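You operate a simulated robot arm through the tools that you are given. There is no shell and no other tool. Be economical: measure what you need, move in short steps, check, and stop when the job is done.

The job below is to be done with a simulated two-armed robot. You get a single attempt, and the scene is never put back.

## Task
Take the lid off the washer bottle and lay it down on the top of the long table.

It is judged by the outcome, as a careful person would: the job done as asked, and still so three seconds after it is handed in. It fails if anything else is knocked over, pushed out of place, dropped, spilled or broken. A push-on lid holds only when it is set on centred and level and pressed home; a screw cap is set on level and turned clockwise until tight.

## Robot
Two 7-joint arms with two-finger parallel grippers on one trunk, on a base that drives. Base frame: it is fixed to the floor where the robot stands at the start and does not move with it; the origin is under the middle of the robot, x ahead of it, y to its left, z up; the surface under the hand at the start is at about z = 749. Lengths are in mm, angles in degrees, forces in N, time in s.
The left shoulder is at the start at [50, 209, 1196], the right one opposite. With the tool pointing down near the work surface each hand reaches from about 100 to 880 mm from the robot's upright axis, wherever it stands, measured 20 degrees to its own side. Payload 4.4 kg a hand.
Tool frame (each hand has its own): the origin (TCP) lies between the finger pads and is the grasp point; the fingertips stand 23 mm ahead of it; z points along the fingers, y is the line along which they close. Largest opening 94 mm; finger width 38, thickness 10; the body of the gripper, 54 by 96 mm, starts 39 mm behind the TCP.
Orientation is told as [roll, pitch, yaw] about the base's x, y, z axes, in that order, counted from this pose: with the fingers straight down and closing along the base's y, the tool's x points along the base's -x, its y along +y and its z along -z.

## Interface
- The arms move only by the tool move_arm. It takes "left_series", "right_series" or both (then of equal length, played together; a hand with none holds still); each is a list of rows, each an object of numbers (a shift or turn left out is 0, a gripper value left out holds the last): "x", "y", "z": the shift along the tool's x, y, z in m; "wx", "wy", "wz": the turn, a rotation vector about the tool's x, y, z in degrees. In form: [{"x": .., "y": .., "z": .., "wx": .., "wy": .., "wz": ..}, ...]. A call has 1 to 12 rows; each row is the pose to reach, as a shift and turn from the pose commanded when the call began, along the tool's axes at that moment. "left_grip" and "right_grip" are, for a hand that has rows, the opening, from 0 (shut) to 1 (fully open), set as the call begins (left out, the last holds). Each row takes 0.2 s and may step no farther than 50 mm and 8.6 degrees from the row before; otherwise, or with a gripper value out of range, the whole call is refused. A pose out of reach is approached as far as the arm can. The call stops where the force on the tool passes 40 N (or 10 N more than at its start, if that is more) or the arm is blocked; 0.2 s more then pass. The fingers move at their own pace (about 108 mm/s each) and stop on an object; they squeeze with about 36 N. The grip force told is the motor's: it shows also when the fingers shut on nothing. Time passes only in rows, and 0.2 s behind the last, so rows that repeat a pose let the fingers close. The reply holds the time, the measured pose of the TCP, the force on the tool along the base axes, the opening and the grip force, in the units named above and with some noise, with the torque about the TCP (base axes, N m) and any sound that the robot's microphone picked up.
- Cameras (640 x 400 px; columns grow to the right, rows downward): "scene" is now at [143.5, 40.2, 1361.6]; the picture's right is [0.47, -0.88, 0.00], its down [-0.55, -0.29, -0.78] and it looks along [0.69, 0.37, -0.62] (base axes); focal length 246 px, centre (320, 200). "left" rides on the left gripper at [86, -16, -74] in its tool frame; the picture's right is [0.18, 0.98, 0.00], its down [-0.58, 0.11, -0.81] and it looks along [-0.79, 0.15, 0.59] (tool axes); focal length 243 px, centre (320, 200). "right" rides on the right gripper at [86, 16, -75] in its tool frame; the picture's right is [-0.18, 0.98, 0.00], its down [-0.58, -0.11, -0.81] and it looks along [-0.79, -0.15, 0.59] (tool axes); focal length 243 px, centre (320, 200). There is no depth. A picture from a camera that has moved, and an enlarged one, comes with that camera's place and axes in the base frame and with its lens.
- get_image(camera): a new picture of that camera. The clock stands still meanwhile.
- slide_trunk(by): slides the trunk up (or, below 0, down) by that many mm; the arms and the scene camera ride with it, the base frame stays. It gives what a move gives, with no picture.
- drive_base(legs): drives the robot by 1 to 6 legs, each [ahead, left, turn to the left] in mm, mm and degrees, along the robot's own axes; the way and the turn of a leg run together, so that a leg with both is an arc; at most 1500 mm and 180 degrees a leg. The arms and the cameras ride along, it lands a little off, and it stops where it bumps. It gives what a move gives.
- turn_head(pan, tilt): turns the head with the scene camera to pan (to the left, within 80 degrees either way) and tilt (down, from -29 to 69), counted from straight ahead of the robot. It gives what a move gives.
- zoom(camera, box): a new picture of the part [left, top, right, bottom] of that camera's present view, enlarged. The clock stands still meanwhile.
- sign_off(): hands the job in; it is judged then, once.

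Work in short steps. Places have to be worked out from the pictures, the camera data and where the tool is seen: move nearer, look again, correct. Check each grasp and each placing, and mend what went wrong. You have 120 turns and 108 pictures in all, those below and enlarged ones among them. Open the grippers and draw the arms clear of the work before you hand the job in, unless the task says otherwise; then end with one line.

The tools are called after "Emit:" as name(argument=value, ...) on one line, values as JSON. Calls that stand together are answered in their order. move_arm: Moves the arms, as the interface text tells. Its arguments: {"type":"object","properties":{"left_series":{"type":"array"},"left_grip":{"type":"number"},"right_series":{"type":"array"},"right_grip":{"type":"number"}},"required":[]} The other tools are called the same way: slide_trunk (by) slides the trunk up or down; drive_base (legs) drives the base; turn_head (pan, tilt) turns the head that bears the scene camera; get_image (camera) takes a picture; zoom (camera, box) takes an enlarged picture of a part of a camera's view; sign_off () hands the job in.

At the start:

```text
clock: 0.0
left_position: [501.9, 498.4, 1183.6]
left_ee_rot: [0.0, 0.1, 0.0]
left_ft_force: [0.4, 0.3, -0.6]
left_torque: [0.01, 0.01, 0.0]
left_finger_gap: 93.8
left_gripper_force: 0.0
right_position: [584.3, 7.1, 1153.3]
right_ee_rot: [0.0, 0.0, 0.0]
right_ft_force: [0.2, 0.4, 0.4]
right_torque: [0.03, 0.02, -0.01]
right_finger_gap: 93.7
right_gripper_force: 0.1
trunk travel left (down, up): [-275.0, 288.0]
robot x, y, heading: [0.9, -0.8, 0.3]
head pan, tilt: [28.3, 38.3]
```

scene: 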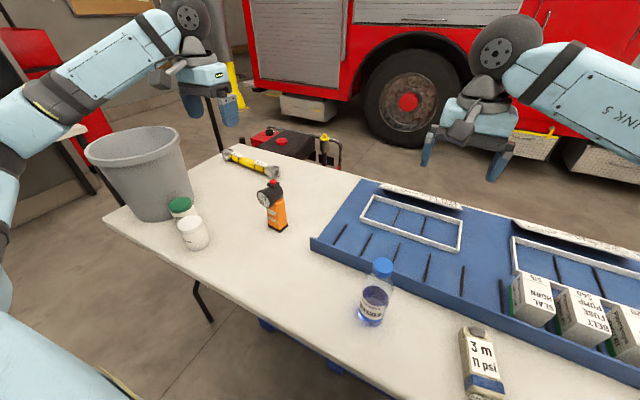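
right: 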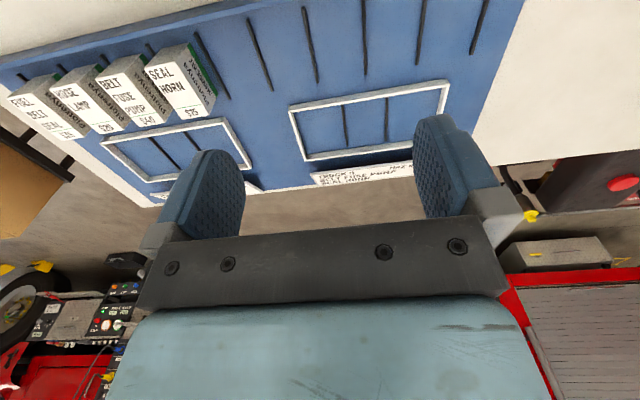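
left: 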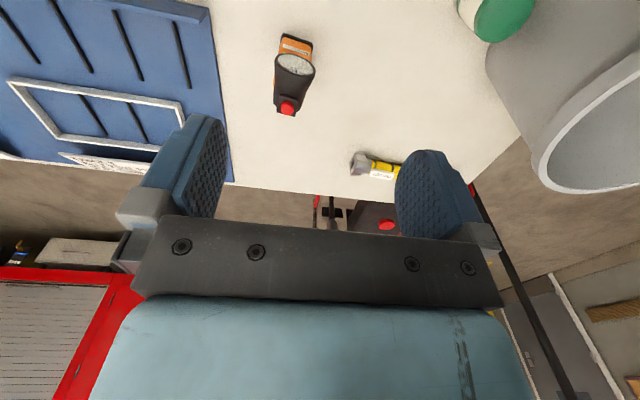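

The blue-capped bottle near pixel (376,290) is probably the washer bottle. I'll zoom in on it and on the other small containers.

Emit:
zoom(camera="scene", box=[320, 240, 440, 340])

Emit:
zoom(camera="scene", box=[140, 170, 300, 270])

```text
4.00 times, centred on (380, 290) of scene
camera zoom: at [143.5, 40.2, 1361.6], right [0.47, -0.88, 0.0], down [-0.55, -0.29, -0.78], along [0.69, 0.37, -0.62], focal length 984 px, centre (80, -160)
```

zoom: 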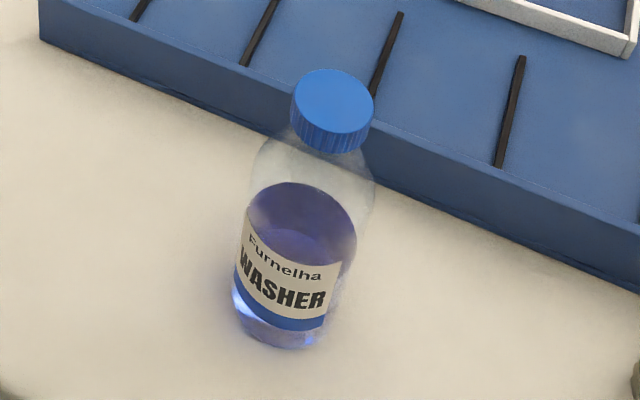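

```text
4.00 times, centred on (220, 220) of scene
camera zoom: at [143.5, 40.2, 1361.6], right [0.47, -0.88, 0.0], down [-0.55, -0.29, -0.78], along [0.69, 0.37, -0.62], focal length 984 px, centre (720, 120)
```

zoom: 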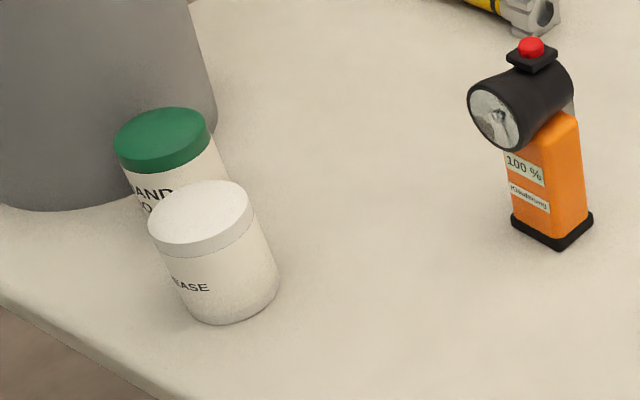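

The WASHER bottle stands at about (459,70), and its ribbed cap looks like a screw cap with its top near z≈960. I'll draw the right hand back so its camera gives me a second view of the bottle.

Emit:
move_arm(right_series=[{"x": 0.05}, {"x": 0.1}, {"x": 0.15}, {"x": 0.2}, {"x": 0.2}])

Emit:
get_image(camera="right")

```text
clock: 1.2
left_position: [502.4, 497.9, 1182.9]
left_ee_rot: [0.0, -0.1, 0.1]
left_ft_force: [-0.2, 1.3, 0.3]
left_torque: [0.04, 0.02, -0.01]
left_finger_gap: 94.1
left_gripper_force: 0.1
right_position: [383.7, 6.2, 1149.8]
right_ee_rot: [0.0, 0.1, 0.0]
right_ft_force: [0.3, -0.1, 0.4]
right_torque: [0.02, 0.02, 0.0]
right_finger_gap: 93.9
right_gripper_force: 0.1
trunk travel left (down, up): [-275.0, 288.0]
robot x, y, heading: [1.2, 0.2, 0.3]
head pan, tilt: [28.3, 38.3]
```

```text
102 pictures are left
camera right: at [297.2, 22.6, 1225.4], right [0.18, 0.98, 0.0], down [0.58, -0.11, 0.81], along [0.79, -0.15, -0.59], focal length 243 px, centre (320, 200)
```

right: 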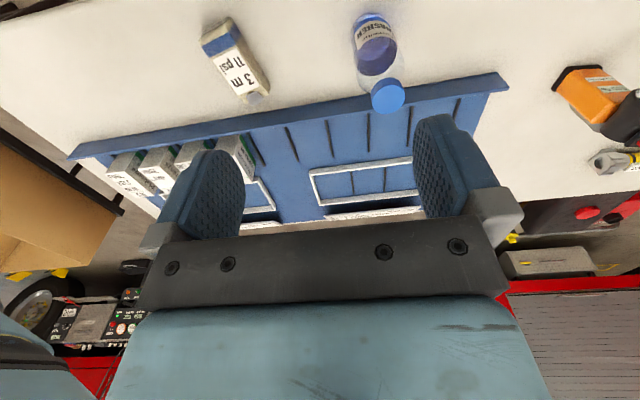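

Emit:
zoom(camera="right", box=[315, 0, 443, 80])

Emit:
zoom(camera="right", box=[315, 40, 443, 120])

```text
5.00 times, centred on (379, 40) of right
camera zoom: at [297.2, 22.6, 1225.4], right [0.18, 0.98, 0.0], down [0.58, -0.11, 0.81], along [0.79, -0.15, -0.59], focal length 1213 px, centre (25, 1000)
```

zoom: 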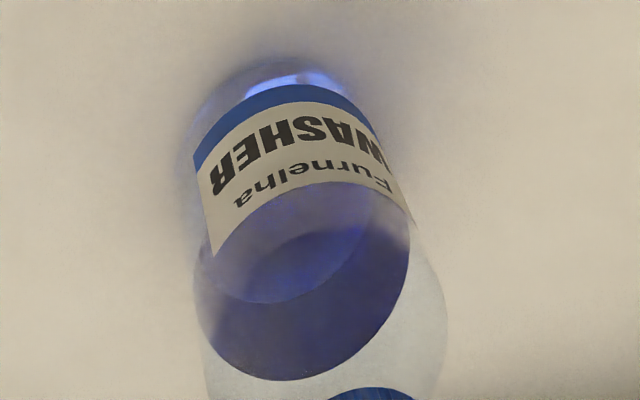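

```text
5.00 times, centred on (379, 80) of right
camera zoom: at [297.2, 22.6, 1225.4], right [0.18, 0.98, 0.0], down [0.58, -0.11, 0.81], along [0.79, -0.15, -0.59], focal length 1213 px, centre (25, 800)
```

zoom: 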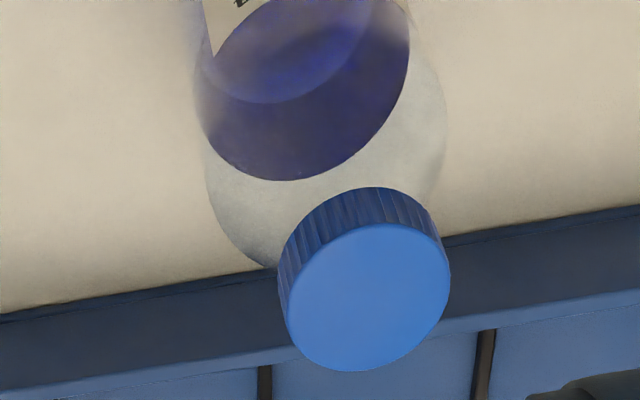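

Triangulation puts the cap top at about (475,73,951) and 40 mm across. The body radius is about 34 mm and the straight section runs up to about z 870. The left hand will hold the body horizontally from the +y side with its camera up, so I'll yaw it +90° first.

Emit:
move_arm(left_series=[{"wz": -8.2}, {"wz": -16.4}, {"wz": -24.6}, {"wz": -32.8}, {"wz": -41}, {"wz": -49.2}, {"wz": -57.4}, {"wz": -65.6}, {"wz": -73.8}, {"wz": -82}, {"wz": -90}, {"wz": -90}])

```text
clock: 3.8
left_position: [503.0, 498.8, 1183.5]
left_ee_rot: [0.0, 0.0, 90.1]
left_ft_force: [0.1, -0.7, -0.2]
left_torque: [0.0, 0.01, 0.02]
left_finger_gap: 93.9
left_gripper_force: 0.0
right_position: [383.0, 6.3, 1151.8]
right_ee_rot: [0.1, 0.0, 0.0]
right_ft_force: [0.0, -0.3, -1.0]
right_torque: [-0.01, 0.01, -0.06]
right_finger_gap: 94.1
right_gripper_force: 0.0
trunk travel left (down, up): [-275.0, 288.0]
robot x, y, heading: [2.6, 1.5, 0.0]
head pan, tilt: [28.3, 38.3]
```

The yaw worked. Next I'll pitch the left tool to point along -y, drifting a little toward -y as it turns.

Emit:
move_arm(left_series=[{"wy": 8.2, "x": -0.01}, {"wy": 16.4}, {"wy": 24.6}, {"wy": 32.8}, {"wy": 41}, {"wy": 49.2}, {"wy": 57.4}, {"wy": 65.6}, {"wy": 73.8}, {"wy": 82}, {"wy": 90}, {"wy": 90}])

Emit:
get_image(camera="scene")

```text
clock: 6.4
left_position: [502.8, 497.4, 1183.0]
left_ee_rot: [-160.5, 89.9, -70.5]
left_ft_force: [-0.3, 0.2, 0.0]
left_torque: [0.01, 0.01, 0.0]
left_finger_gap: 93.9
left_gripper_force: 0.1
right_position: [383.4, 5.8, 1150.0]
right_ee_rot: [0.0, 0.1, 0.0]
right_ft_force: [0.6, 0.2, 0.5]
right_torque: [0.03, -0.01, -0.02]
right_finger_gap: 94.2
right_gripper_force: 0.0
trunk travel left (down, up): [-275.0, 288.0]
robot x, y, heading: [-3.6, 0.5, 0.0]
head pan, tilt: [28.3, 38.3]
```

```text
99 pictures are left
camera scene: at [143.3, 39.9, 1361.7], right [0.47, -0.88, 0.0], down [-0.55, -0.29, -0.78], along [0.69, 0.37, -0.62], focal length 246 px, centre (320, 200)
```

scene: 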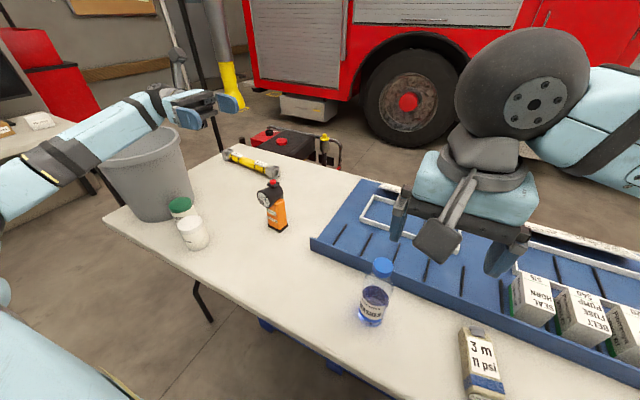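

The left tool now points along -y. I'll move it toward -y first, well away from the jars, and then lower it partway.

Emit:
move_arm(left_series=[{"z": 0.05}, {"z": 0.1}, {"z": 0.15}, {"z": 0.2, "y": 0.01}, {"z": 0.23, "y": 0.027}, {"z": 0.23, "y": 0.027, "x": -0.05}, {"z": 0.23, "y": 0.027, "x": -0.1}, {"z": 0.23, "y": 0.027, "x": -0.15}, {"z": 0.23, "y": 0.027, "x": -0.2}, {"z": 0.23, "y": 0.027, "x": -0.25}, {"z": 0.23, "y": 0.027, "x": -0.25}])

Emit:
get_image(camera="scene")

Emit:
get_image(camera="left")

```text
refused: row 4 steps farther than a row can; nothing moved
```

```text
98 pictures are left
camera scene: at [143.3, 39.9, 1361.7], right [0.47, -0.88, 0.0], down [-0.55, -0.29, -0.78], along [0.69, 0.37, -0.62], focal length 246 px, centre (320, 200)
```

scene: 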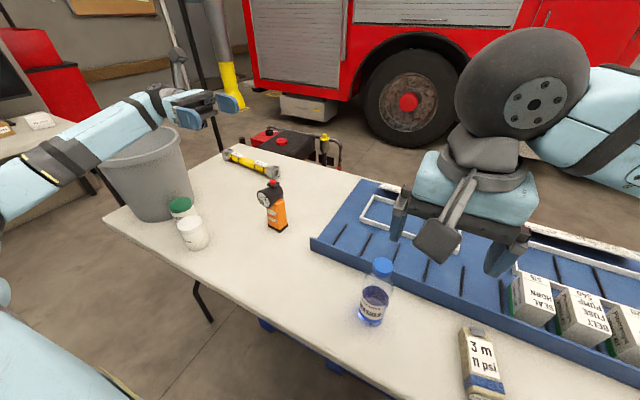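

```text
97 pictures are left
camera left: at [518.7, 573.1, 1270.7], right [-0.98, 0.0, 0.18], down [-0.11, 0.81, -0.58], along [-0.15, -0.59, -0.79], focal length 243 px, centre (320, 200)
```

left: 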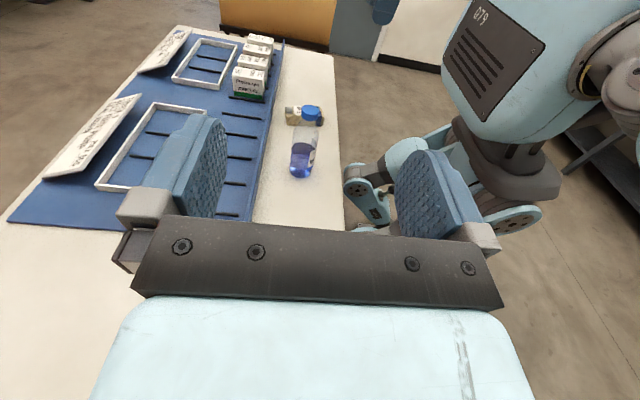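

The call was refused because row 4's step was slightly over 50 mm. I'll repeat it with smaller steps.

Emit:
move_arm(left_series=[{"z": 0.045, "y": 0.005}, {"z": 0.09, "y": 0.01}, {"z": 0.135, "y": 0.015}, {"z": 0.18, "y": 0.02}, {"z": 0.225, "y": 0.027}, {"z": 0.23, "y": 0.027, "x": -0.045}, {"z": 0.23, "y": 0.027, "x": -0.09}, {"z": 0.23, "y": 0.027, "x": -0.135}, {"z": 0.23, "y": 0.027, "x": -0.18}, {"z": 0.23, "y": 0.027, "x": -0.225}, {"z": 0.23, "y": 0.027, "x": -0.25}, {"z": 0.23, "y": 0.027, "x": -0.25}])

Emit:
get_image(camera="scene")

Emit:
get_image(camera="left")

```text
clock: 9.0
left_position: [473.7, 270.2, 932.7]
left_ee_rot: [-0.6, 89.9, 89.2]
left_ft_force: [0.2, 0.3, -0.1]
left_torque: [0.01, -0.02, -0.02]
left_finger_gap: 93.9
left_gripper_force: 0.0
right_position: [382.8, 6.0, 1150.8]
right_ee_rot: [0.0, -0.1, 0.0]
right_ft_force: [0.3, 0.5, 0.0]
right_torque: [-0.01, 0.0, 0.02]
right_finger_gap: 94.2
right_gripper_force: 0.1
trunk travel left (down, up): [-275.0, 288.0]
robot x, y, heading: [-3.0, -2.2, -0.2]
head pan, tilt: [28.3, 38.3]
```

```text
96 pictures are left
camera scene: at [143.5, 40.3, 1361.6], right [0.47, -0.88, 0.0], down [-0.55, -0.29, -0.78], along [0.69, 0.37, -0.62], focal length 246 px, centre (320, 200)
```

scene: 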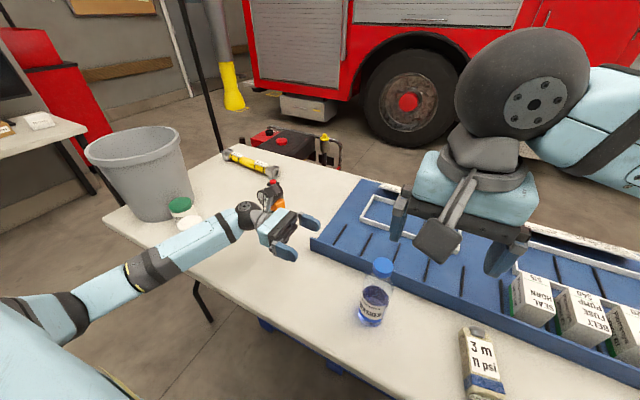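

```text
95 pictures are left
camera left: at [490.6, 344.7, 1020.1], right [-0.98, 0.0, 0.18], down [-0.11, 0.81, -0.58], along [-0.15, -0.59, -0.79], focal length 243 px, centre (320, 200)
```

left: 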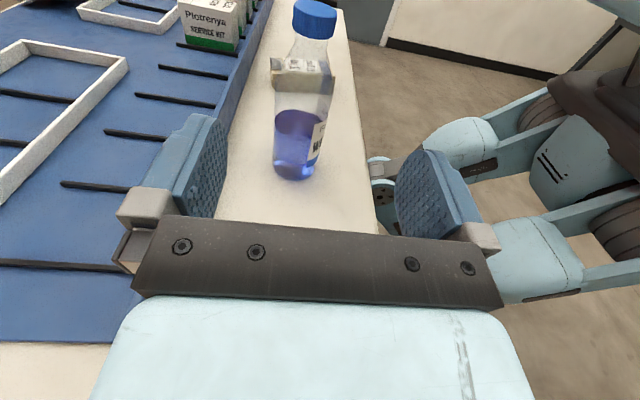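

The left camera confirms the bottle at about x 478, y 75. I'll lower to z≈818 and move in to y≈140, then check again.

Emit:
move_arm(left_series=[{"x": -0.04}, {"x": -0.08}, {"x": -0.115}, {"x": -0.115, "z": 0.04, "y": -0.002}, {"x": -0.115, "z": 0.08, "y": -0.002}, {"x": -0.115, "z": 0.1, "y": -0.002}, {"x": -0.115, "z": 0.1, "y": -0.002}])

Emit:
get_image(camera="left")

Emit:
zoom(camera="scene", box=[240, 180, 440, 340])

```text
clock: 10.6
left_position: [475.8, 169.2, 817.2]
left_ee_rot: [143.6, 90.0, -126.4]
left_ft_force: [-0.2, 0.1, 0.2]
left_torque: [0.02, 0.01, 0.0]
left_finger_gap: 94.1
left_gripper_force: 0.1
right_position: [383.0, 5.2, 1150.8]
right_ee_rot: [0.1, 0.1, 0.0]
right_ft_force: [0.4, -0.5, 0.5]
right_torque: [0.0, -0.03, 0.05]
right_finger_gap: 94.1
right_gripper_force: 0.1
trunk travel left (down, up): [-275.0, 288.0]
robot x, y, heading: [-1.2, 0.7, 0.1]
head pan, tilt: [28.3, 38.3]
```

```text
94 pictures are left
camera left: at [492.4, 244.7, 904.1], right [-0.98, 0.0, 0.18], down [-0.11, 0.81, -0.58], along [-0.15, -0.59, -0.79], focal length 243 px, centre (320, 200)
```

left: 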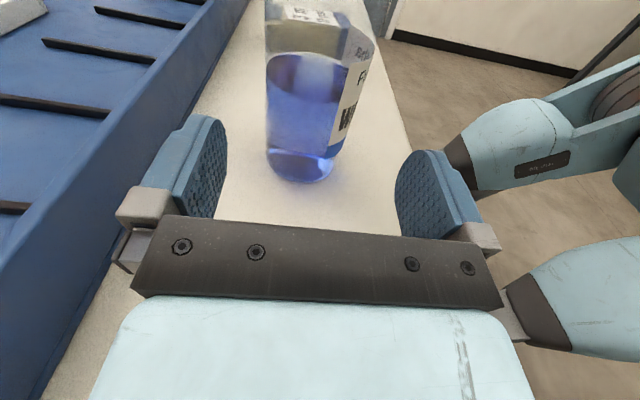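

```text
2.50 times, centred on (340, 260) of scene
camera zoom: at [143.5, 40.4, 1361.6], right [0.47, -0.88, 0.0], down [-0.55, -0.29, -0.78], along [0.69, 0.37, -0.62], focal length 615 px, centre (270, 50)
```

zoom: 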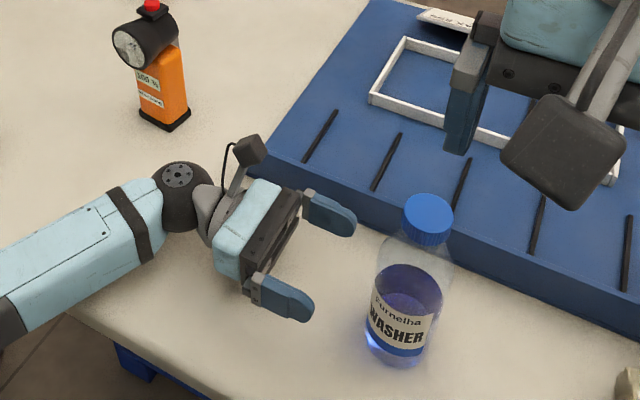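

The bottle lines up between the fingers at about x 478, y 77. I'll advance the left hand to y≈82 with the gripper open.

Emit:
move_arm(left_series=[{"z": 0.03, "y": -0.002}, {"z": 0.06, "y": -0.002}, {"z": 0.086, "y": -0.002}, {"z": 0.086, "y": -0.002}])

Emit:
get_image(camera="left")

Emit:
zoom(camera="scene", box=[280, 220, 440, 340])

```text
clock: 11.6
left_position: [478.5, 83.5, 816.3]
left_ee_rot: [-160.1, 90.0, -70.0]
left_ft_force: [-0.3, 0.0, 0.6]
left_torque: [-0.02, -0.01, -0.01]
left_finger_gap: 94.0
left_gripper_force: 0.2
right_position: [383.7, 7.9, 1151.5]
right_ee_rot: [0.0, -0.1, 0.1]
right_ft_force: [-0.9, -0.5, -0.6]
right_torque: [-0.03, -0.01, 0.0]
right_finger_gap: 93.8
right_gripper_force: 0.1
trunk travel left (down, up): [-275.0, 288.0]
robot x, y, heading: [-2.3, -1.8, 0.1]
head pan, tilt: [28.3, 38.3]
```

```text
92 pictures are left
camera left: at [495.6, 158.7, 904.0], right [-0.98, 0.0, 0.18], down [-0.11, 0.81, -0.58], along [-0.15, -0.59, -0.79], focal length 243 px, centre (320, 200)
```

left: 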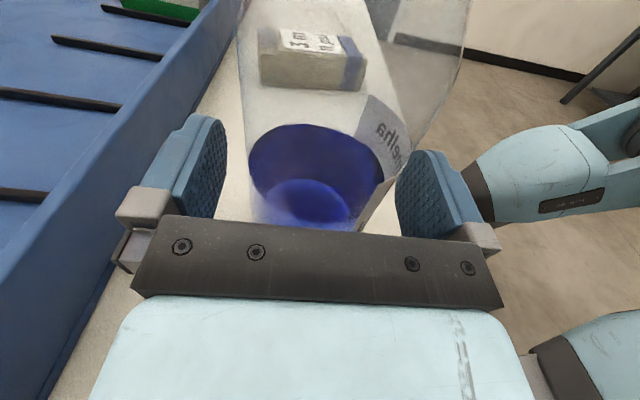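

```text
3.33 times, centred on (360, 280) of scene
camera zoom: at [143.4, 40.6, 1361.6], right [0.47, -0.88, 0.0], down [-0.55, -0.29, -0.78], along [0.69, 0.37, -0.62], focal length 820 px, centre (187, -67)
```

zoom: 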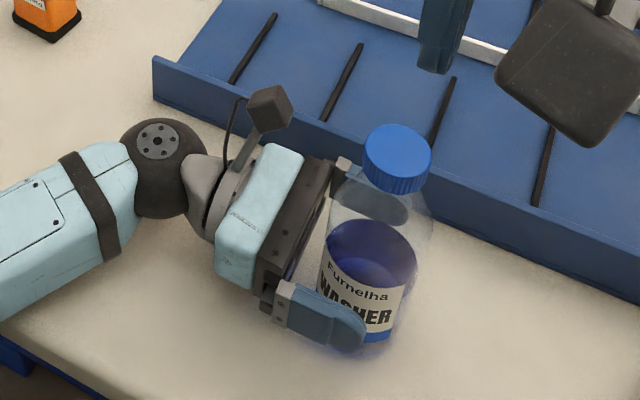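

The bottle sits centred between the left fingers, with a similar gap on each side, so I'll close the grip.

Emit:
move_arm(left_series=[{}, {}, {}, {}], left_grip=0.0)

Emit:
zoom(camera="scene", box=[280, 220, 440, 340])

```text
clock: 12.6
left_position: [478.4, 84.4, 817.6]
left_ee_rot: [-133.4, 90.0, -43.3]
left_ft_force: [0.7, -1.2, 1.8]
left_torque: [-0.02, 0.05, 0.07]
left_finger_gap: 66.9
left_gripper_force: 36.3
right_position: [383.5, 7.0, 1150.7]
right_ee_rot: [0.0, 0.0, 0.0]
right_ft_force: [0.7, 0.6, -0.5]
right_torque: [-0.04, -0.03, 0.02]
right_finger_gap: 93.8
right_gripper_force: 0.0
trunk travel left (down, up): [-275.0, 288.0]
robot x, y, heading: [-5.2, -0.8, 0.0]
head pan, tilt: [28.3, 38.3]
```

```text
3.33 times, centred on (360, 280) of scene
camera zoom: at [143.5, 40.1, 1361.6], right [0.47, -0.88, 0.0], down [-0.55, -0.29, -0.78], along [0.69, 0.37, -0.62], focal length 820 px, centre (187, -67)
```

zoom: 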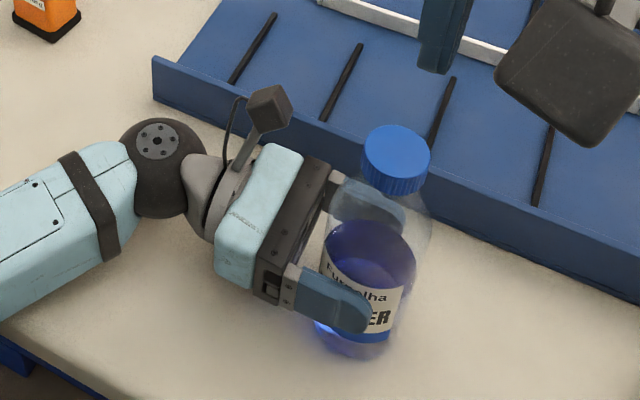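

The body is gripped at 67 mm and didn't shift. The cap is at about (478,75) with its top near z 948. I'll bring the right hand above it, pre-turned to yaw -80 so it has room to unscrew counter-clockwise.

Emit:
move_arm(right_series=[{"x": -0.02, "wz": 8}, {"x": -0.04, "y": 0.01, "wz": 16}, {"x": -0.06, "y": 0.02, "wz": 24}, {"x": -0.08, "y": 0.035, "wz": 32}, {"x": -0.094, "y": 0.05, "wz": 40}, {"x": -0.094, "y": 0.068, "wz": 48}, {"x": -0.094, "y": 0.068, "z": 0.03, "wz": 56}, {"x": -0.094, "y": 0.068, "z": 0.06, "wz": 64}, {"x": -0.094, "y": 0.068, "z": 0.09, "wz": 72}, {"x": -0.094, "y": 0.068, "z": 0.12, "wz": 80}, {"x": -0.094, "y": 0.068, "z": 0.12, "wz": 80}])

Emit:
get_image(camera="right")

Emit:
get_image(camera="scene")

```text
clock: 15.0
left_position: [479.8, 84.0, 817.3]
left_ee_rot: [-87.9, 90.0, 2.0]
left_ft_force: [0.3, 0.3, 0.0]
left_torque: [0.03, 0.11, 0.02]
left_finger_gap: 66.9
left_gripper_force: 36.3
right_position: [479.0, 73.7, 1033.6]
right_ee_rot: [0.0, -0.1, -80.1]
right_ft_force: [0.6, 0.3, 0.4]
right_torque: [0.0, -0.01, 0.02]
right_finger_gap: 93.8
right_gripper_force: 0.0
trunk travel left (down, up): [-275.0, 288.0]
robot x, y, heading: [-0.6, -1.1, -0.0]
head pan, tilt: [28.3, 38.3]
```

```text
89 pictures are left
camera right: at [480.5, 162.7, 1108.3], right [1.0, -0.01, 0.0], down [-0.01, -0.59, 0.81], along [-0.01, -0.81, -0.59], focal length 243 px, centre (320, 200)
```

right: 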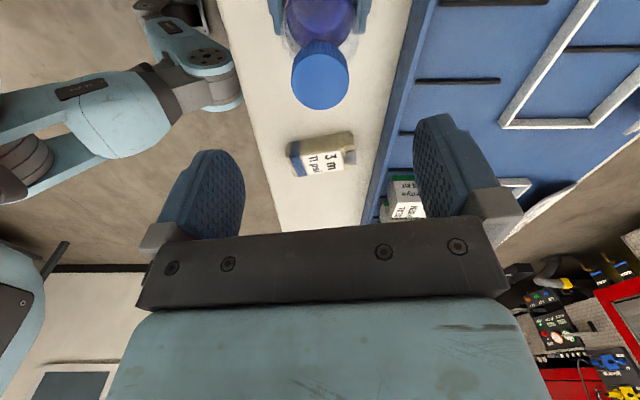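

```text
88 pictures are left
camera scene: at [143.5, 40.2, 1361.6], right [0.47, -0.88, 0.0], down [-0.55, -0.29, -0.78], along [0.69, 0.37, -0.62], focal length 246 px, centre (320, 200)
```

scene: 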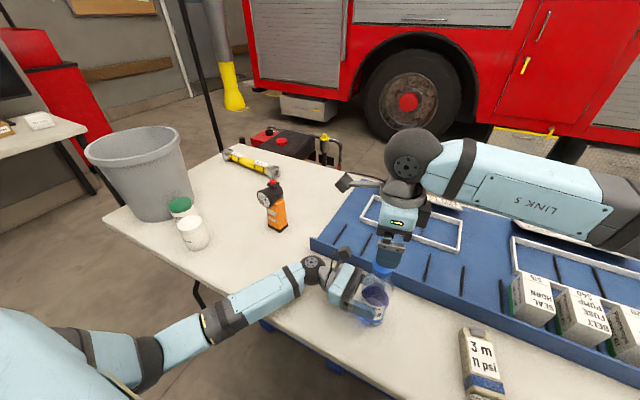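

The right camera puts the cap at about (479.5, 78). I'll descend the right hand to TCP z≈954, shifting +3 mm in y.

Emit:
move_arm(right_series=[{"x": 0.003, "y": 0.0005, "z": 0.03}, {"x": 0.003, "y": 0.0005, "z": 0.055}, {"x": 0.003, "y": 0.0005, "z": 0.07}, {"x": 0.003, "y": 0.0005, "z": 0.079}, {"x": 0.003, "y": 0.0005, "z": 0.079}], right_grip=0.7)

Emit:
get_image(camera="right")

Emit:
get_image(camera="left")

Emit:
zoom(camera="scene", box=[320, 200, 440, 340])

```text
clock: 16.2
left_position: [478.9, 83.1, 816.6]
left_ee_rot: [-155.4, 90.0, -65.3]
left_ft_force: [-1.4, -0.2, 0.5]
left_torque: [0.06, 0.09, -0.02]
left_finger_gap: 66.7
left_gripper_force: 36.3
right_position: [478.0, 77.1, 957.5]
right_ee_rot: [0.0, 0.0, -80.0]
right_ft_force: [0.1, -0.1, 0.4]
right_torque: [-0.01, 0.01, -0.02]
right_finger_gap: 65.8
right_gripper_force: 0.1
trunk travel left (down, up): [-275.0, 288.0]
robot x, y, heading: [0.1, -0.6, -0.1]
head pan, tilt: [28.3, 38.3]
```

```text
87 pictures are left
camera right: at [480.1, 164.9, 1031.7], right [1.0, -0.01, 0.0], down [-0.01, -0.59, 0.81], along [-0.01, -0.81, -0.59], focal length 243 px, centre (320, 200)
```

right: 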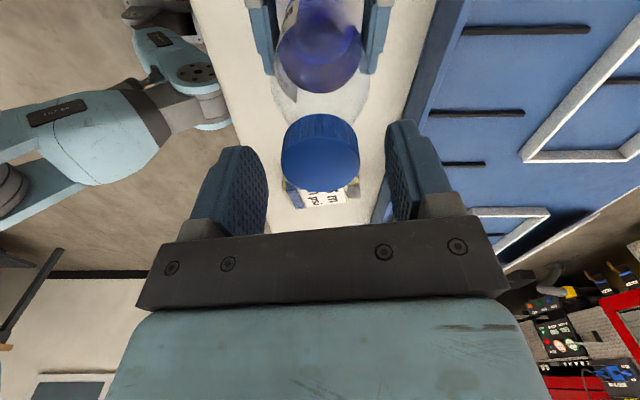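

```text
86 pictures are left
camera left: at [495.6, 158.8, 903.9], right [-0.98, 0.0, 0.18], down [-0.11, 0.81, -0.58], along [-0.15, -0.59, -0.79], focal length 243 px, centre (320, 200)
```

left: 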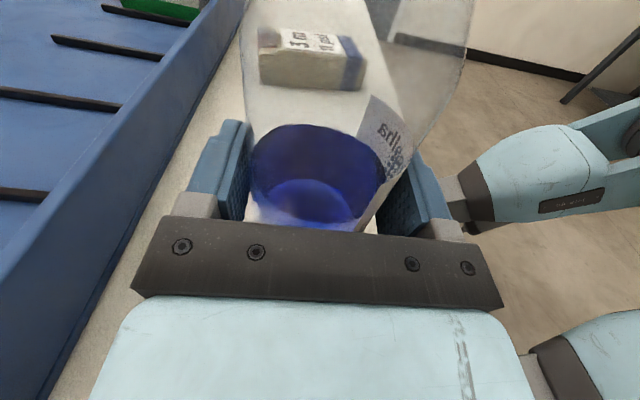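

```text
2.86 times, centred on (380, 270) of scene
camera zoom: at [143.5, 40.2, 1361.6], right [0.47, -0.88, 0.0], down [-0.55, -0.29, -0.78], along [0.69, 0.37, -0.62], focal length 702 px, centre (149, 0)
```

zoom: 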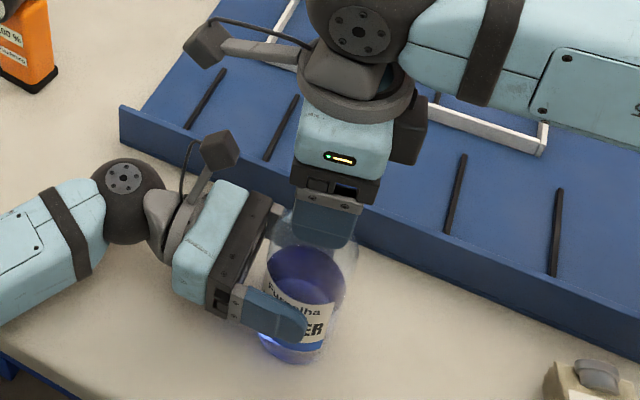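

The cap sits between the right fingers at about y 79. I'll shift 2 mm, lower 4 mm more, and close on it.

Emit:
move_arm(right_series=[{"x": 0.002, "z": 0.004}, {"x": 0.002, "z": 0.005}])

Emit:
move_arm(right_series=[{}, {}, {}, {}], right_grip=0.0)

Emit:
get_image(camera="right")

```text
clock: 16.8
left_position: [478.5, 83.1, 816.6]
left_ee_rot: [-143.1, 90.1, -53.2]
left_ft_force: [0.1, 0.0, -0.4]
left_torque: [0.0, 0.01, -0.03]
left_finger_gap: 67.0
left_gripper_force: 36.0
right_position: [477.4, 77.7, 952.1]
right_ee_rot: [0.0, -0.1, -80.0]
right_ft_force: [-1.0, -0.7, 0.6]
right_torque: [0.01, -0.04, 0.03]
right_finger_gap: 65.9
right_gripper_force: 0.0
trunk travel left (down, up): [-275.0, 288.0]
robot x, y, heading: [2.1, 0.2, -0.3]
head pan, tilt: [28.3, 38.3]
```

```text
clock: 17.8
left_position: [480.0, 83.7, 817.2]
left_ee_rot: [-113.6, 89.9, -23.6]
left_ft_force: [-2.5, 1.1, -0.1]
left_torque: [0.0, -0.33, -0.13]
left_finger_gap: 66.9
left_gripper_force: 35.8
right_position: [478.6, 78.5, 952.2]
right_ee_rot: [-0.1, 0.0, -80.0]
right_ft_force: [3.0, 0.1, -0.1]
right_torque: [0.01, -0.08, 0.16]
right_finger_gap: 37.7
right_gripper_force: 36.4
trunk travel left (down, up): [-275.0, 288.0]
robot x, y, heading: [2.1, -3.4, -0.0]
head pan, tilt: [28.3, 38.3]
```

```text
84 pictures are left
camera right: at [479.5, 167.2, 1026.4], right [1.0, -0.01, 0.0], down [-0.01, -0.59, 0.81], along [-0.01, -0.81, -0.59], focal length 243 px, centre (320, 200)
```

right: 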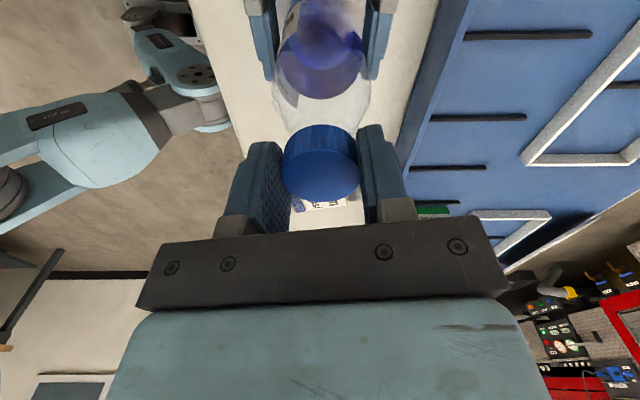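

The cap is gripped at 38 mm. I'll start turning counter-clockwise, with a small trial first.

Emit:
move_arm(right_series=[{"wz": -5}, {"wz": -10}, {"wz": -15}, {"wz": -20}, {"wz": -20}])

Emit:
get_image(camera="right")

Emit:
get_image(camera="left")

```text
clock: 19.0
left_position: [478.4, 83.6, 817.0]
left_ee_rot: [-18.4, 89.8, 71.6]
left_ft_force: [3.9, 7.4, -5.6]
left_torque: [-0.6, -0.32, -0.13]
left_finger_gap: 66.9
left_gripper_force: 35.8
right_position: [476.9, 78.6, 950.6]
right_ee_rot: [0.0, 0.0, -60.0]
right_ft_force: [0.8, -9.2, 22.5]
right_torque: [-0.31, -0.08, -0.01]
right_finger_gap: 38.0
right_gripper_force: 35.8
trunk travel left (down, up): [-275.0, 288.0]
robot x, y, heading: [2.3, 1.1, -0.1]
head pan, tilt: [28.3, 38.3]
```

```text
83 pictures are left
camera right: at [448.0, 162.3, 1025.6], right [0.94, 0.33, 0.0], down [0.2, -0.56, 0.81], along [0.27, -0.76, -0.59], focal length 243 px, centre (320, 200)
```

right: 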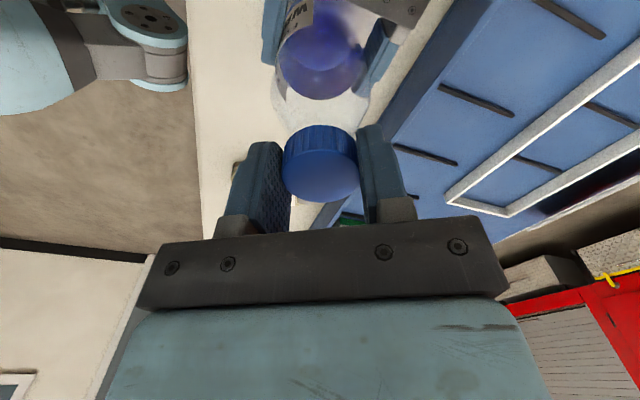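

```text
82 pictures are left
camera left: at [495.5, 159.0, 904.1], right [-0.98, 0.0, 0.18], down [-0.11, 0.81, -0.58], along [-0.15, -0.59, -0.79], focal length 243 px, centre (320, 200)
```

left: 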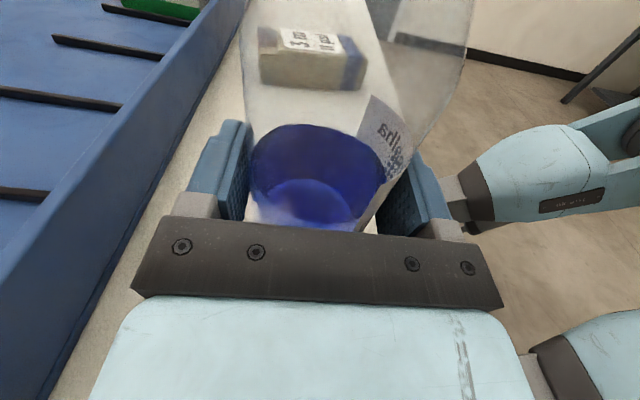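

The cap turned and the bottle did not, and the +22 N upward push suggests the thread is lifting the cap. I'll keep turning while raising the hand slightly.

Emit:
move_arm(right_series=[{"z": -0.0008}, {"wz": -8, "z": -0.001}, {"wz": -16, "z": -0.0012}, {"wz": -24, "z": -0.0014}, {"wz": -32, "z": -0.0016}, {"wz": -40, "z": -0.0018}, {"wz": -40, "z": -0.0018}])

```text
clock: 20.6
left_position: [478.3, 84.5, 817.9]
left_ee_rot: [-86.1, 89.8, 4.1]
left_ft_force: [16.6, 25.8, -0.4]
left_torque: [-0.72, 1.54, 0.2]
left_finger_gap: 67.3
left_gripper_force: 36.3
right_position: [475.3, 80.5, 951.8]
right_ee_rot: [-0.1, 0.0, -19.7]
right_ft_force: [-16.7, -20.5, 16.5]
right_torque: [-1.01, 0.64, -0.16]
right_finger_gap: 38.0
right_gripper_force: 35.9
trunk travel left (down, up): [-275.0, 288.0]
robot x, y, heading: [0.6, -1.9, 0.0]
head pan, tilt: [28.3, 38.3]
```

Sideways force is building up because the grasp is off-centre. I'll release, wind back and regrasp centred.

Emit:
move_arm(right_series=[{}, {}, {}], right_grip=0.7)

Emit:
get_image(camera="right")

Emit:
get_image(camera="left")

```text
clock: 21.4
left_position: [479.0, 83.0, 817.3]
left_ee_rot: [-115.5, 89.9, -25.5]
left_ft_force: [-0.7, -2.3, 6.7]
left_torque: [0.06, 0.18, 0.08]
left_finger_gap: 66.9
left_gripper_force: 36.2
right_position: [476.9, 81.5, 951.6]
right_ee_rot: [0.0, 0.0, -20.0]
right_ft_force: [-0.3, -1.0, -0.1]
right_torque: [-0.03, -0.02, -0.02]
right_finger_gap: 66.2
right_gripper_force: 0.0
trunk travel left (down, up): [-275.0, 288.0]
robot x, y, heading: [-2.0, 3.4, 0.3]
head pan, tilt: [28.3, 38.3]
```

```text
81 pictures are left
camera right: at [401.8, 125.4, 1026.6], right [0.51, 0.86, 0.0], down [0.51, -0.3, 0.81], along [0.69, -0.41, -0.59], focal length 243 px, centre (320, 200)
```

right: 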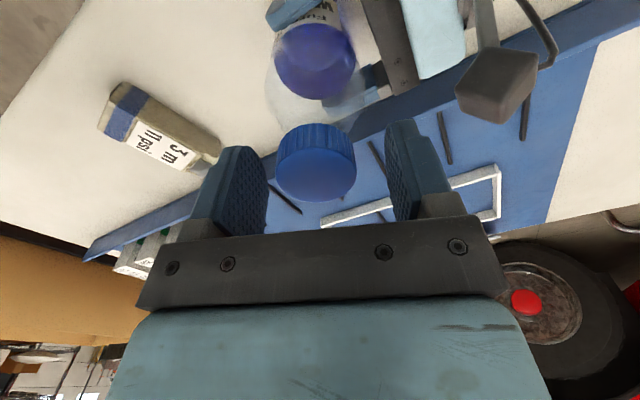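

```text
80 pictures are left
camera left: at [495.1, 158.2, 904.7], right [-0.98, 0.0, 0.18], down [-0.11, 0.81, -0.58], along [-0.15, -0.59, -0.79], focal length 243 px, centre (320, 200)
```

left: 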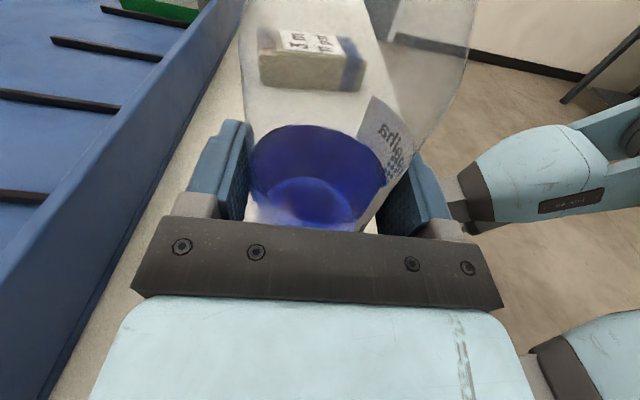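

The bottle hasn't moved. Comparing the views, the cap centre is at about (478.3, 76), so my hand was roughly 5 mm off in y. I'll recentre while winding back to yaw -90.

Emit:
move_arm(right_series=[{"x": -0.0033, "y": -0.0047}, {"x": -0.0033, "y": -0.0047, "wz": 8}, {"x": -0.0033, "y": -0.0047, "wz": 16}, {"x": -0.0033, "y": -0.0047, "wz": 24}, {"x": -0.0033, "y": -0.0047, "wz": 32}, {"x": -0.0033, "y": -0.0047, "wz": 40}, {"x": -0.0033, "y": -0.0047, "wz": 48}, {"x": -0.0033, "y": -0.0047, "wz": 56}, {"x": -0.0033, "y": -0.0047, "wz": 64}, {"x": -0.0033, "y": -0.0047, "wz": 70}, {"x": -0.0033, "y": -0.0047, "wz": 70}])

Emit:
get_image(camera="right")

```text
clock: 23.8
left_position: [478.8, 84.3, 817.6]
left_ee_rot: [-76.7, 90.0, 13.2]
left_ft_force: [-0.1, -1.5, 8.4]
left_torque: [0.17, -0.03, -0.01]
left_finger_gap: 67.2
left_gripper_force: 36.4
right_position: [478.4, 73.9, 952.3]
right_ee_rot: [0.0, 0.0, -90.1]
right_ft_force: [0.3, 0.2, 0.3]
right_torque: [-0.02, 0.01, 0.0]
right_finger_gap: 65.5
right_gripper_force: 0.1
trunk travel left (down, up): [-275.0, 288.0]
robot x, y, heading: [-0.3, -2.9, 0.1]
head pan, tilt: [28.3, 38.3]
```

```text
79 pictures are left
camera right: at [495.2, 161.2, 1027.4], right [0.98, -0.19, 0.0], down [-0.11, -0.58, 0.81], along [-0.15, -0.79, -0.59], focal length 243 px, centre (320, 200)
```

right: 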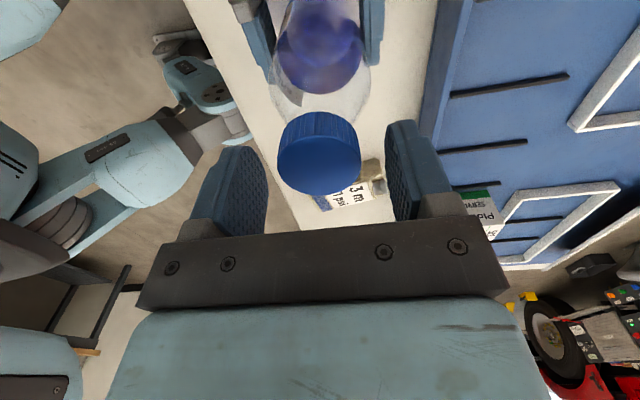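

I'll nudge the hand to y≈76, then close on the cap again.

Emit:
move_arm(right_series=[{"x": 0.002, "y": -0.001}, {"x": 0.002, "y": -0.001}])

Emit:
move_arm(right_series=[{}, {}, {}, {}], right_grip=0.0)

Emit:
move_arm(right_series=[{"wz": -8, "z": -0.0002}, {"wz": -16, "z": -0.0004}, {"wz": -24, "z": -0.0006}, {"wz": -32, "z": -0.0008}, {"wz": -40, "z": -0.001}, {"wz": -40, "z": -0.001}])

```text
clock: 24.4
left_position: [479.3, 83.5, 817.2]
left_ee_rot: [-72.1, 90.0, 17.9]
left_ft_force: [-0.5, -0.4, 8.5]
left_torque: [0.2, -0.01, -0.02]
left_finger_gap: 66.9
left_gripper_force: 35.2
right_position: [477.5, 75.3, 952.2]
right_ee_rot: [0.0, 0.1, -90.0]
right_ft_force: [0.4, 0.0, -0.8]
right_torque: [0.01, 0.03, 0.03]
right_finger_gap: 65.8
right_gripper_force: 0.1
trunk travel left (down, up): [-275.0, 288.0]
robot x, y, heading: [-3.5, 1.1, 0.1]
head pan, tilt: [28.3, 38.3]
```

```text
clock: 25.4
left_position: [478.4, 84.2, 817.5]
left_ee_rot: [-84.6, 89.9, 5.4]
left_ft_force: [-6.8, 1.6, 6.9]
left_torque: [0.15, -1.24, -0.09]
left_finger_gap: 66.8
left_gripper_force: 35.9
right_position: [478.6, 75.8, 953.7]
right_ee_rot: [0.0, 0.1, -90.0]
right_ft_force: [7.7, -1.6, 0.2]
right_torque: [0.0, -0.08, -0.04]
right_finger_gap: 38.5
right_gripper_force: 36.5
trunk travel left (down, up): [-275.0, 288.0]
robot x, y, heading: [-1.5, -0.5, 0.1]
head pan, tilt: [28.3, 38.3]
```

```text
clock: 26.8
left_position: [478.9, 83.5, 818.0]
left_ee_rot: [-114.7, 90.0, -24.6]
left_ft_force: [-20.1, 8.2, 7.3]
left_torque: [-0.69, -1.87, -0.07]
left_finger_gap: 67.4
left_gripper_force: 35.8
right_position: [477.4, 76.0, 953.4]
right_ee_rot: [0.0, 0.0, -50.0]
right_ft_force: [18.1, -7.3, -5.5]
right_torque: [-0.32, -0.42, -0.03]
right_finger_gap: 38.8
right_gripper_force: 35.9
trunk travel left (down, up): [-275.0, 288.0]
robot x, y, heading: [-2.0, 0.5, -0.0]
head pan, tilt: [28.3, 38.3]
```

Sideways force of (+18,-7) N shows the hand should sit a bit more toward +x. I'll ease that way and keep turning.

Emit:
move_arm(right_series=[{"x": -0.0024, "y": 0.0013}, {"x": -0.0024, "y": 0.0013}])

Emit:
move_arm(right_series=[{"wz": -8, "z": -0.0002}, {"wz": -16, "z": -0.0004}, {"wz": -24, "z": -0.0006}, {"wz": -32, "z": -0.0008}, {"wz": -40, "z": -0.001}, {"wz": -40, "z": -0.001}])

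```text
clock: 27.4
left_position: [480.4, 83.5, 816.8]
left_ee_rot: [96.7, 90.0, -173.2]
left_ft_force: [-2.7, -6.4, 3.6]
left_torque: [0.6, -0.53, 0.02]
left_finger_gap: 67.1
left_gripper_force: 35.8
right_position: [479.0, 76.9, 954.2]
right_ee_rot: [-0.1, 0.3, -49.9]
right_ft_force: [3.2, 6.0, -5.5]
right_torque: [0.19, 0.24, -0.01]
right_finger_gap: 38.8
right_gripper_force: 36.1
trunk travel left (down, up): [-275.0, 288.0]
robot x, y, heading: [2.8, -7.2, 0.0]
head pan, tilt: [28.3, 38.3]
```

```text
clock: 28.8
left_position: [479.3, 84.4, 817.2]
left_ee_rot: [112.4, 90.0, -157.5]
left_ft_force: [1.8, -4.8, 1.0]
left_torque: [0.5, 0.0, 0.01]
left_finger_gap: 67.3
left_gripper_force: 35.9
right_position: [480.8, 75.1, 955.3]
right_ee_rot: [-0.1, 0.0, -9.9]
right_ft_force: [-2.9, 6.8, -3.7]
right_torque: [0.37, 0.35, 0.0]
right_finger_gap: 38.5
right_gripper_force: 36.2
trunk travel left (down, up): [-275.0, 288.0]
robot x, y, heading: [-2.1, 0.0, -0.1]
head pan, tilt: [28.3, 38.3]
```

Forces are low now and the cap turns freely. I'll keep turning to yaw +40.

Emit:
move_arm(right_series=[{"wz": -8, "z": -0.0002}, {"wz": -16, "z": -0.0004}, {"wz": -24, "z": -0.0006}, {"wz": -32, "z": -0.0008}, {"wz": -40, "z": -0.001}, {"wz": -48, "z": -0.0012}, {"wz": -48, "z": -0.0012}])

Emit:
get_image(camera="right")

Emit:
get_image(camera="scene")

```text
clock: 30.4
left_position: [478.0, 84.0, 815.9]
left_ee_rot: [83.0, 89.9, 172.9]
left_ft_force: [6.0, -5.2, 0.5]
left_torque: [0.66, 0.73, 0.02]
left_finger_gap: 66.9
left_gripper_force: 36.1
right_position: [480.7, 75.4, 955.7]
right_ee_rot: [0.0, 0.0, 38.1]
right_ft_force: [-6.1, 5.8, -0.2]
right_torque: [0.14, 0.15, 0.02]
right_finger_gap: 38.2
right_gripper_force: 36.3
trunk travel left (down, up): [-275.0, 288.0]
robot x, y, heading: [-1.9, -0.6, 0.2]
head pan, tilt: [28.3, 38.3]
```

```text
78 pictures are left
camera right: at [402.8, 35.0, 1029.1], right [-0.46, 0.89, 0.0], down [0.53, 0.27, 0.81], along [0.71, 0.37, -0.59], focal length 243 px, centre (320, 200)
```

right: 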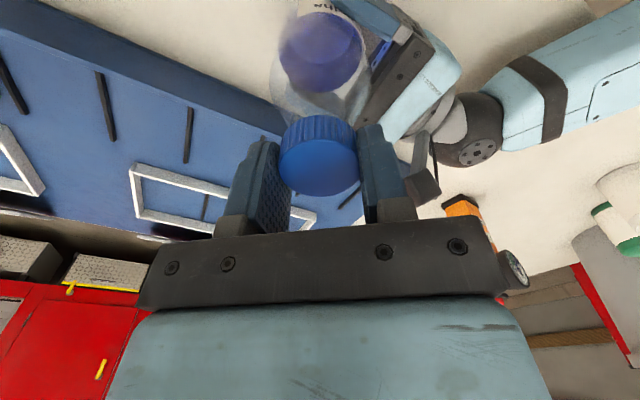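

```text
77 pictures are left
camera scene: at [143.8, 40.3, 1361.6], right [0.47, -0.88, 0.0], down [-0.55, -0.29, -0.78], along [0.69, 0.37, -0.62], focal length 246 px, centre (320, 200)
```

scene: 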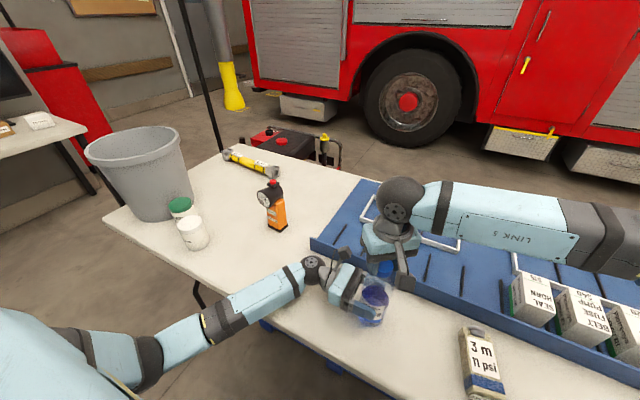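

I'll test with a small lift of 3 mm to see whether the cap is already free.

Emit:
move_arm(right_series=[{"z": -0.001}, {"z": -0.002}, {"z": -0.003}, {"z": -0.003}])

```text
clock: 31.4
left_position: [478.8, 83.2, 819.2]
left_ee_rot: [-142.7, 89.9, -52.7]
left_ft_force: [2.9, -7.0, 18.0]
left_torque: [0.42, 0.58, 0.01]
left_finger_gap: 66.8
left_gripper_force: 36.0
right_position: [479.7, 74.5, 957.5]
right_ee_rot: [0.0, 0.1, 37.9]
right_ft_force: [-3.5, 7.6, -22.3]
right_torque: [0.34, -0.18, -0.01]
right_finger_gap: 38.2
right_gripper_force: 35.7
trunk travel left (down, up): [-275.0, 288.0]
robot x, y, heading: [1.1, 1.5, -0.0]
head pan, tilt: [28.3, 38.3]
```

It's still on the thread, pulling 22 N over 3 mm. I'll lower back down and keep turning toward yaw +94.

Emit:
move_arm(right_series=[{"z": 0.002}, {"wz": -8, "z": 0.0018}, {"wz": -16, "z": 0.0016}, {"wz": -24, "z": 0.0014}, {"wz": -32, "z": 0.0012}, {"wz": -40, "z": 0.001}, {"wz": -48, "z": 0.0008}, {"wz": -56, "z": 0.0006}, {"wz": -56, "z": 0.0006}])

```text
clock: 33.4
left_position: [479.4, 84.7, 817.4]
left_ee_rot: [86.1, 89.9, 176.1]
left_ft_force: [9.8, 3.2, 6.4]
left_torque: [-0.43, 1.15, 0.07]
left_finger_gap: 66.9
left_gripper_force: 35.9
right_position: [480.2, 75.7, 956.5]
right_ee_rot: [0.1, 0.0, 82.1]
right_ft_force: [-9.0, -3.4, -11.0]
right_torque: [-0.13, 0.21, -0.01]
right_finger_gap: 38.0
right_gripper_force: 36.0
right hand out of reach, approached as far as the arm can: row 7, 8, 9
trunk travel left (down, up): [-275.0, 288.0]
robot x, y, heading: [0.9, -0.6, 0.1]
head pan, tilt: [28.3, 38.3]
```

The wrist limit is near +82°. I'll release, wind back through about 180° and regrasp.

Emit:
move_arm(right_series=[{}, {}, {}, {"wz": 8.5}, {"wz": 17}, {"wz": 25.5}, {"wz": 34}, {"wz": 42.5}, {"wz": 51}, {"wz": 59.5}, {"wz": 68}, {"wz": 76.5}], right_grip=0.7)

Emit:
move_arm(right_series=[{"wz": 8.5}, {"wz": 17}, {"wz": 25.5}, {"wz": 34}, {"wz": 42.5}, {"wz": 51}, {"wz": 59.5}, {"wz": 68}, {"wz": 76.5}, {"wz": 85}, {"wz": 93.5}, {"wz": 102}])

Emit:
get_image(camera="right")

```text
clock: 36.0
left_position: [479.4, 83.7, 816.5]
left_ee_rot: [95.5, 90.0, -174.5]
left_ft_force: [-0.3, -0.3, -3.3]
left_torque: [0.02, 0.0, 0.0]
left_finger_gap: 66.4
left_gripper_force: 36.1
right_position: [479.5, 76.7, 957.6]
right_ee_rot: [0.1, 0.0, 5.2]
right_ft_force: [-0.7, 0.1, 0.2]
right_torque: [-0.03, 0.03, -0.02]
right_finger_gap: 65.8
right_gripper_force: 0.1
trunk travel left (down, up): [-275.0, 288.0]
robot x, y, heading: [1.5, 1.0, -0.0]
head pan, tilt: [28.3, 38.3]
```

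```text
clock: 38.6
left_position: [479.4, 83.8, 817.9]
left_ee_rot: [-159.3, 90.0, -69.3]
left_ft_force: [1.1, 0.2, -0.3]
left_torque: [-0.08, -0.11, 0.09]
left_finger_gap: 67.0
left_gripper_force: 35.9
right_position: [481.6, 75.4, 957.6]
right_ee_rot: [0.0, 0.1, -96.7]
right_ft_force: [-0.1, 0.5, -0.7]
right_torque: [0.02, 0.01, -0.02]
right_finger_gap: 65.8
right_gripper_force: 0.1
trunk travel left (down, up): [-275.0, 288.0]
robot x, y, heading: [-1.2, -0.6, 0.0]
head pan, tilt: [28.3, 38.3]
```

```text
76 pictures are left
camera right: at [506.9, 160.2, 1032.4], right [0.95, -0.3, 0.0], down [-0.18, -0.56, 0.81], along [-0.24, -0.77, -0.59], focal length 243 px, centre (320, 200)
```

right: 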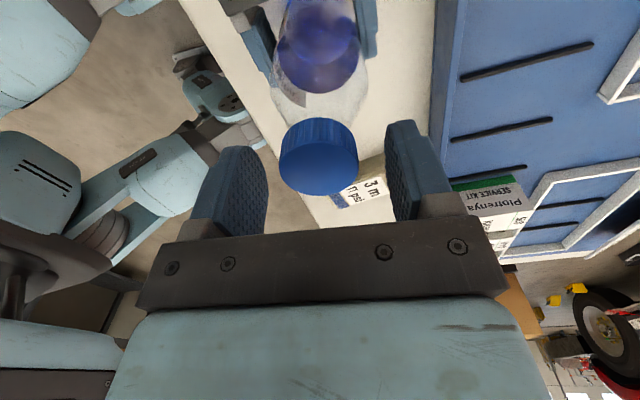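

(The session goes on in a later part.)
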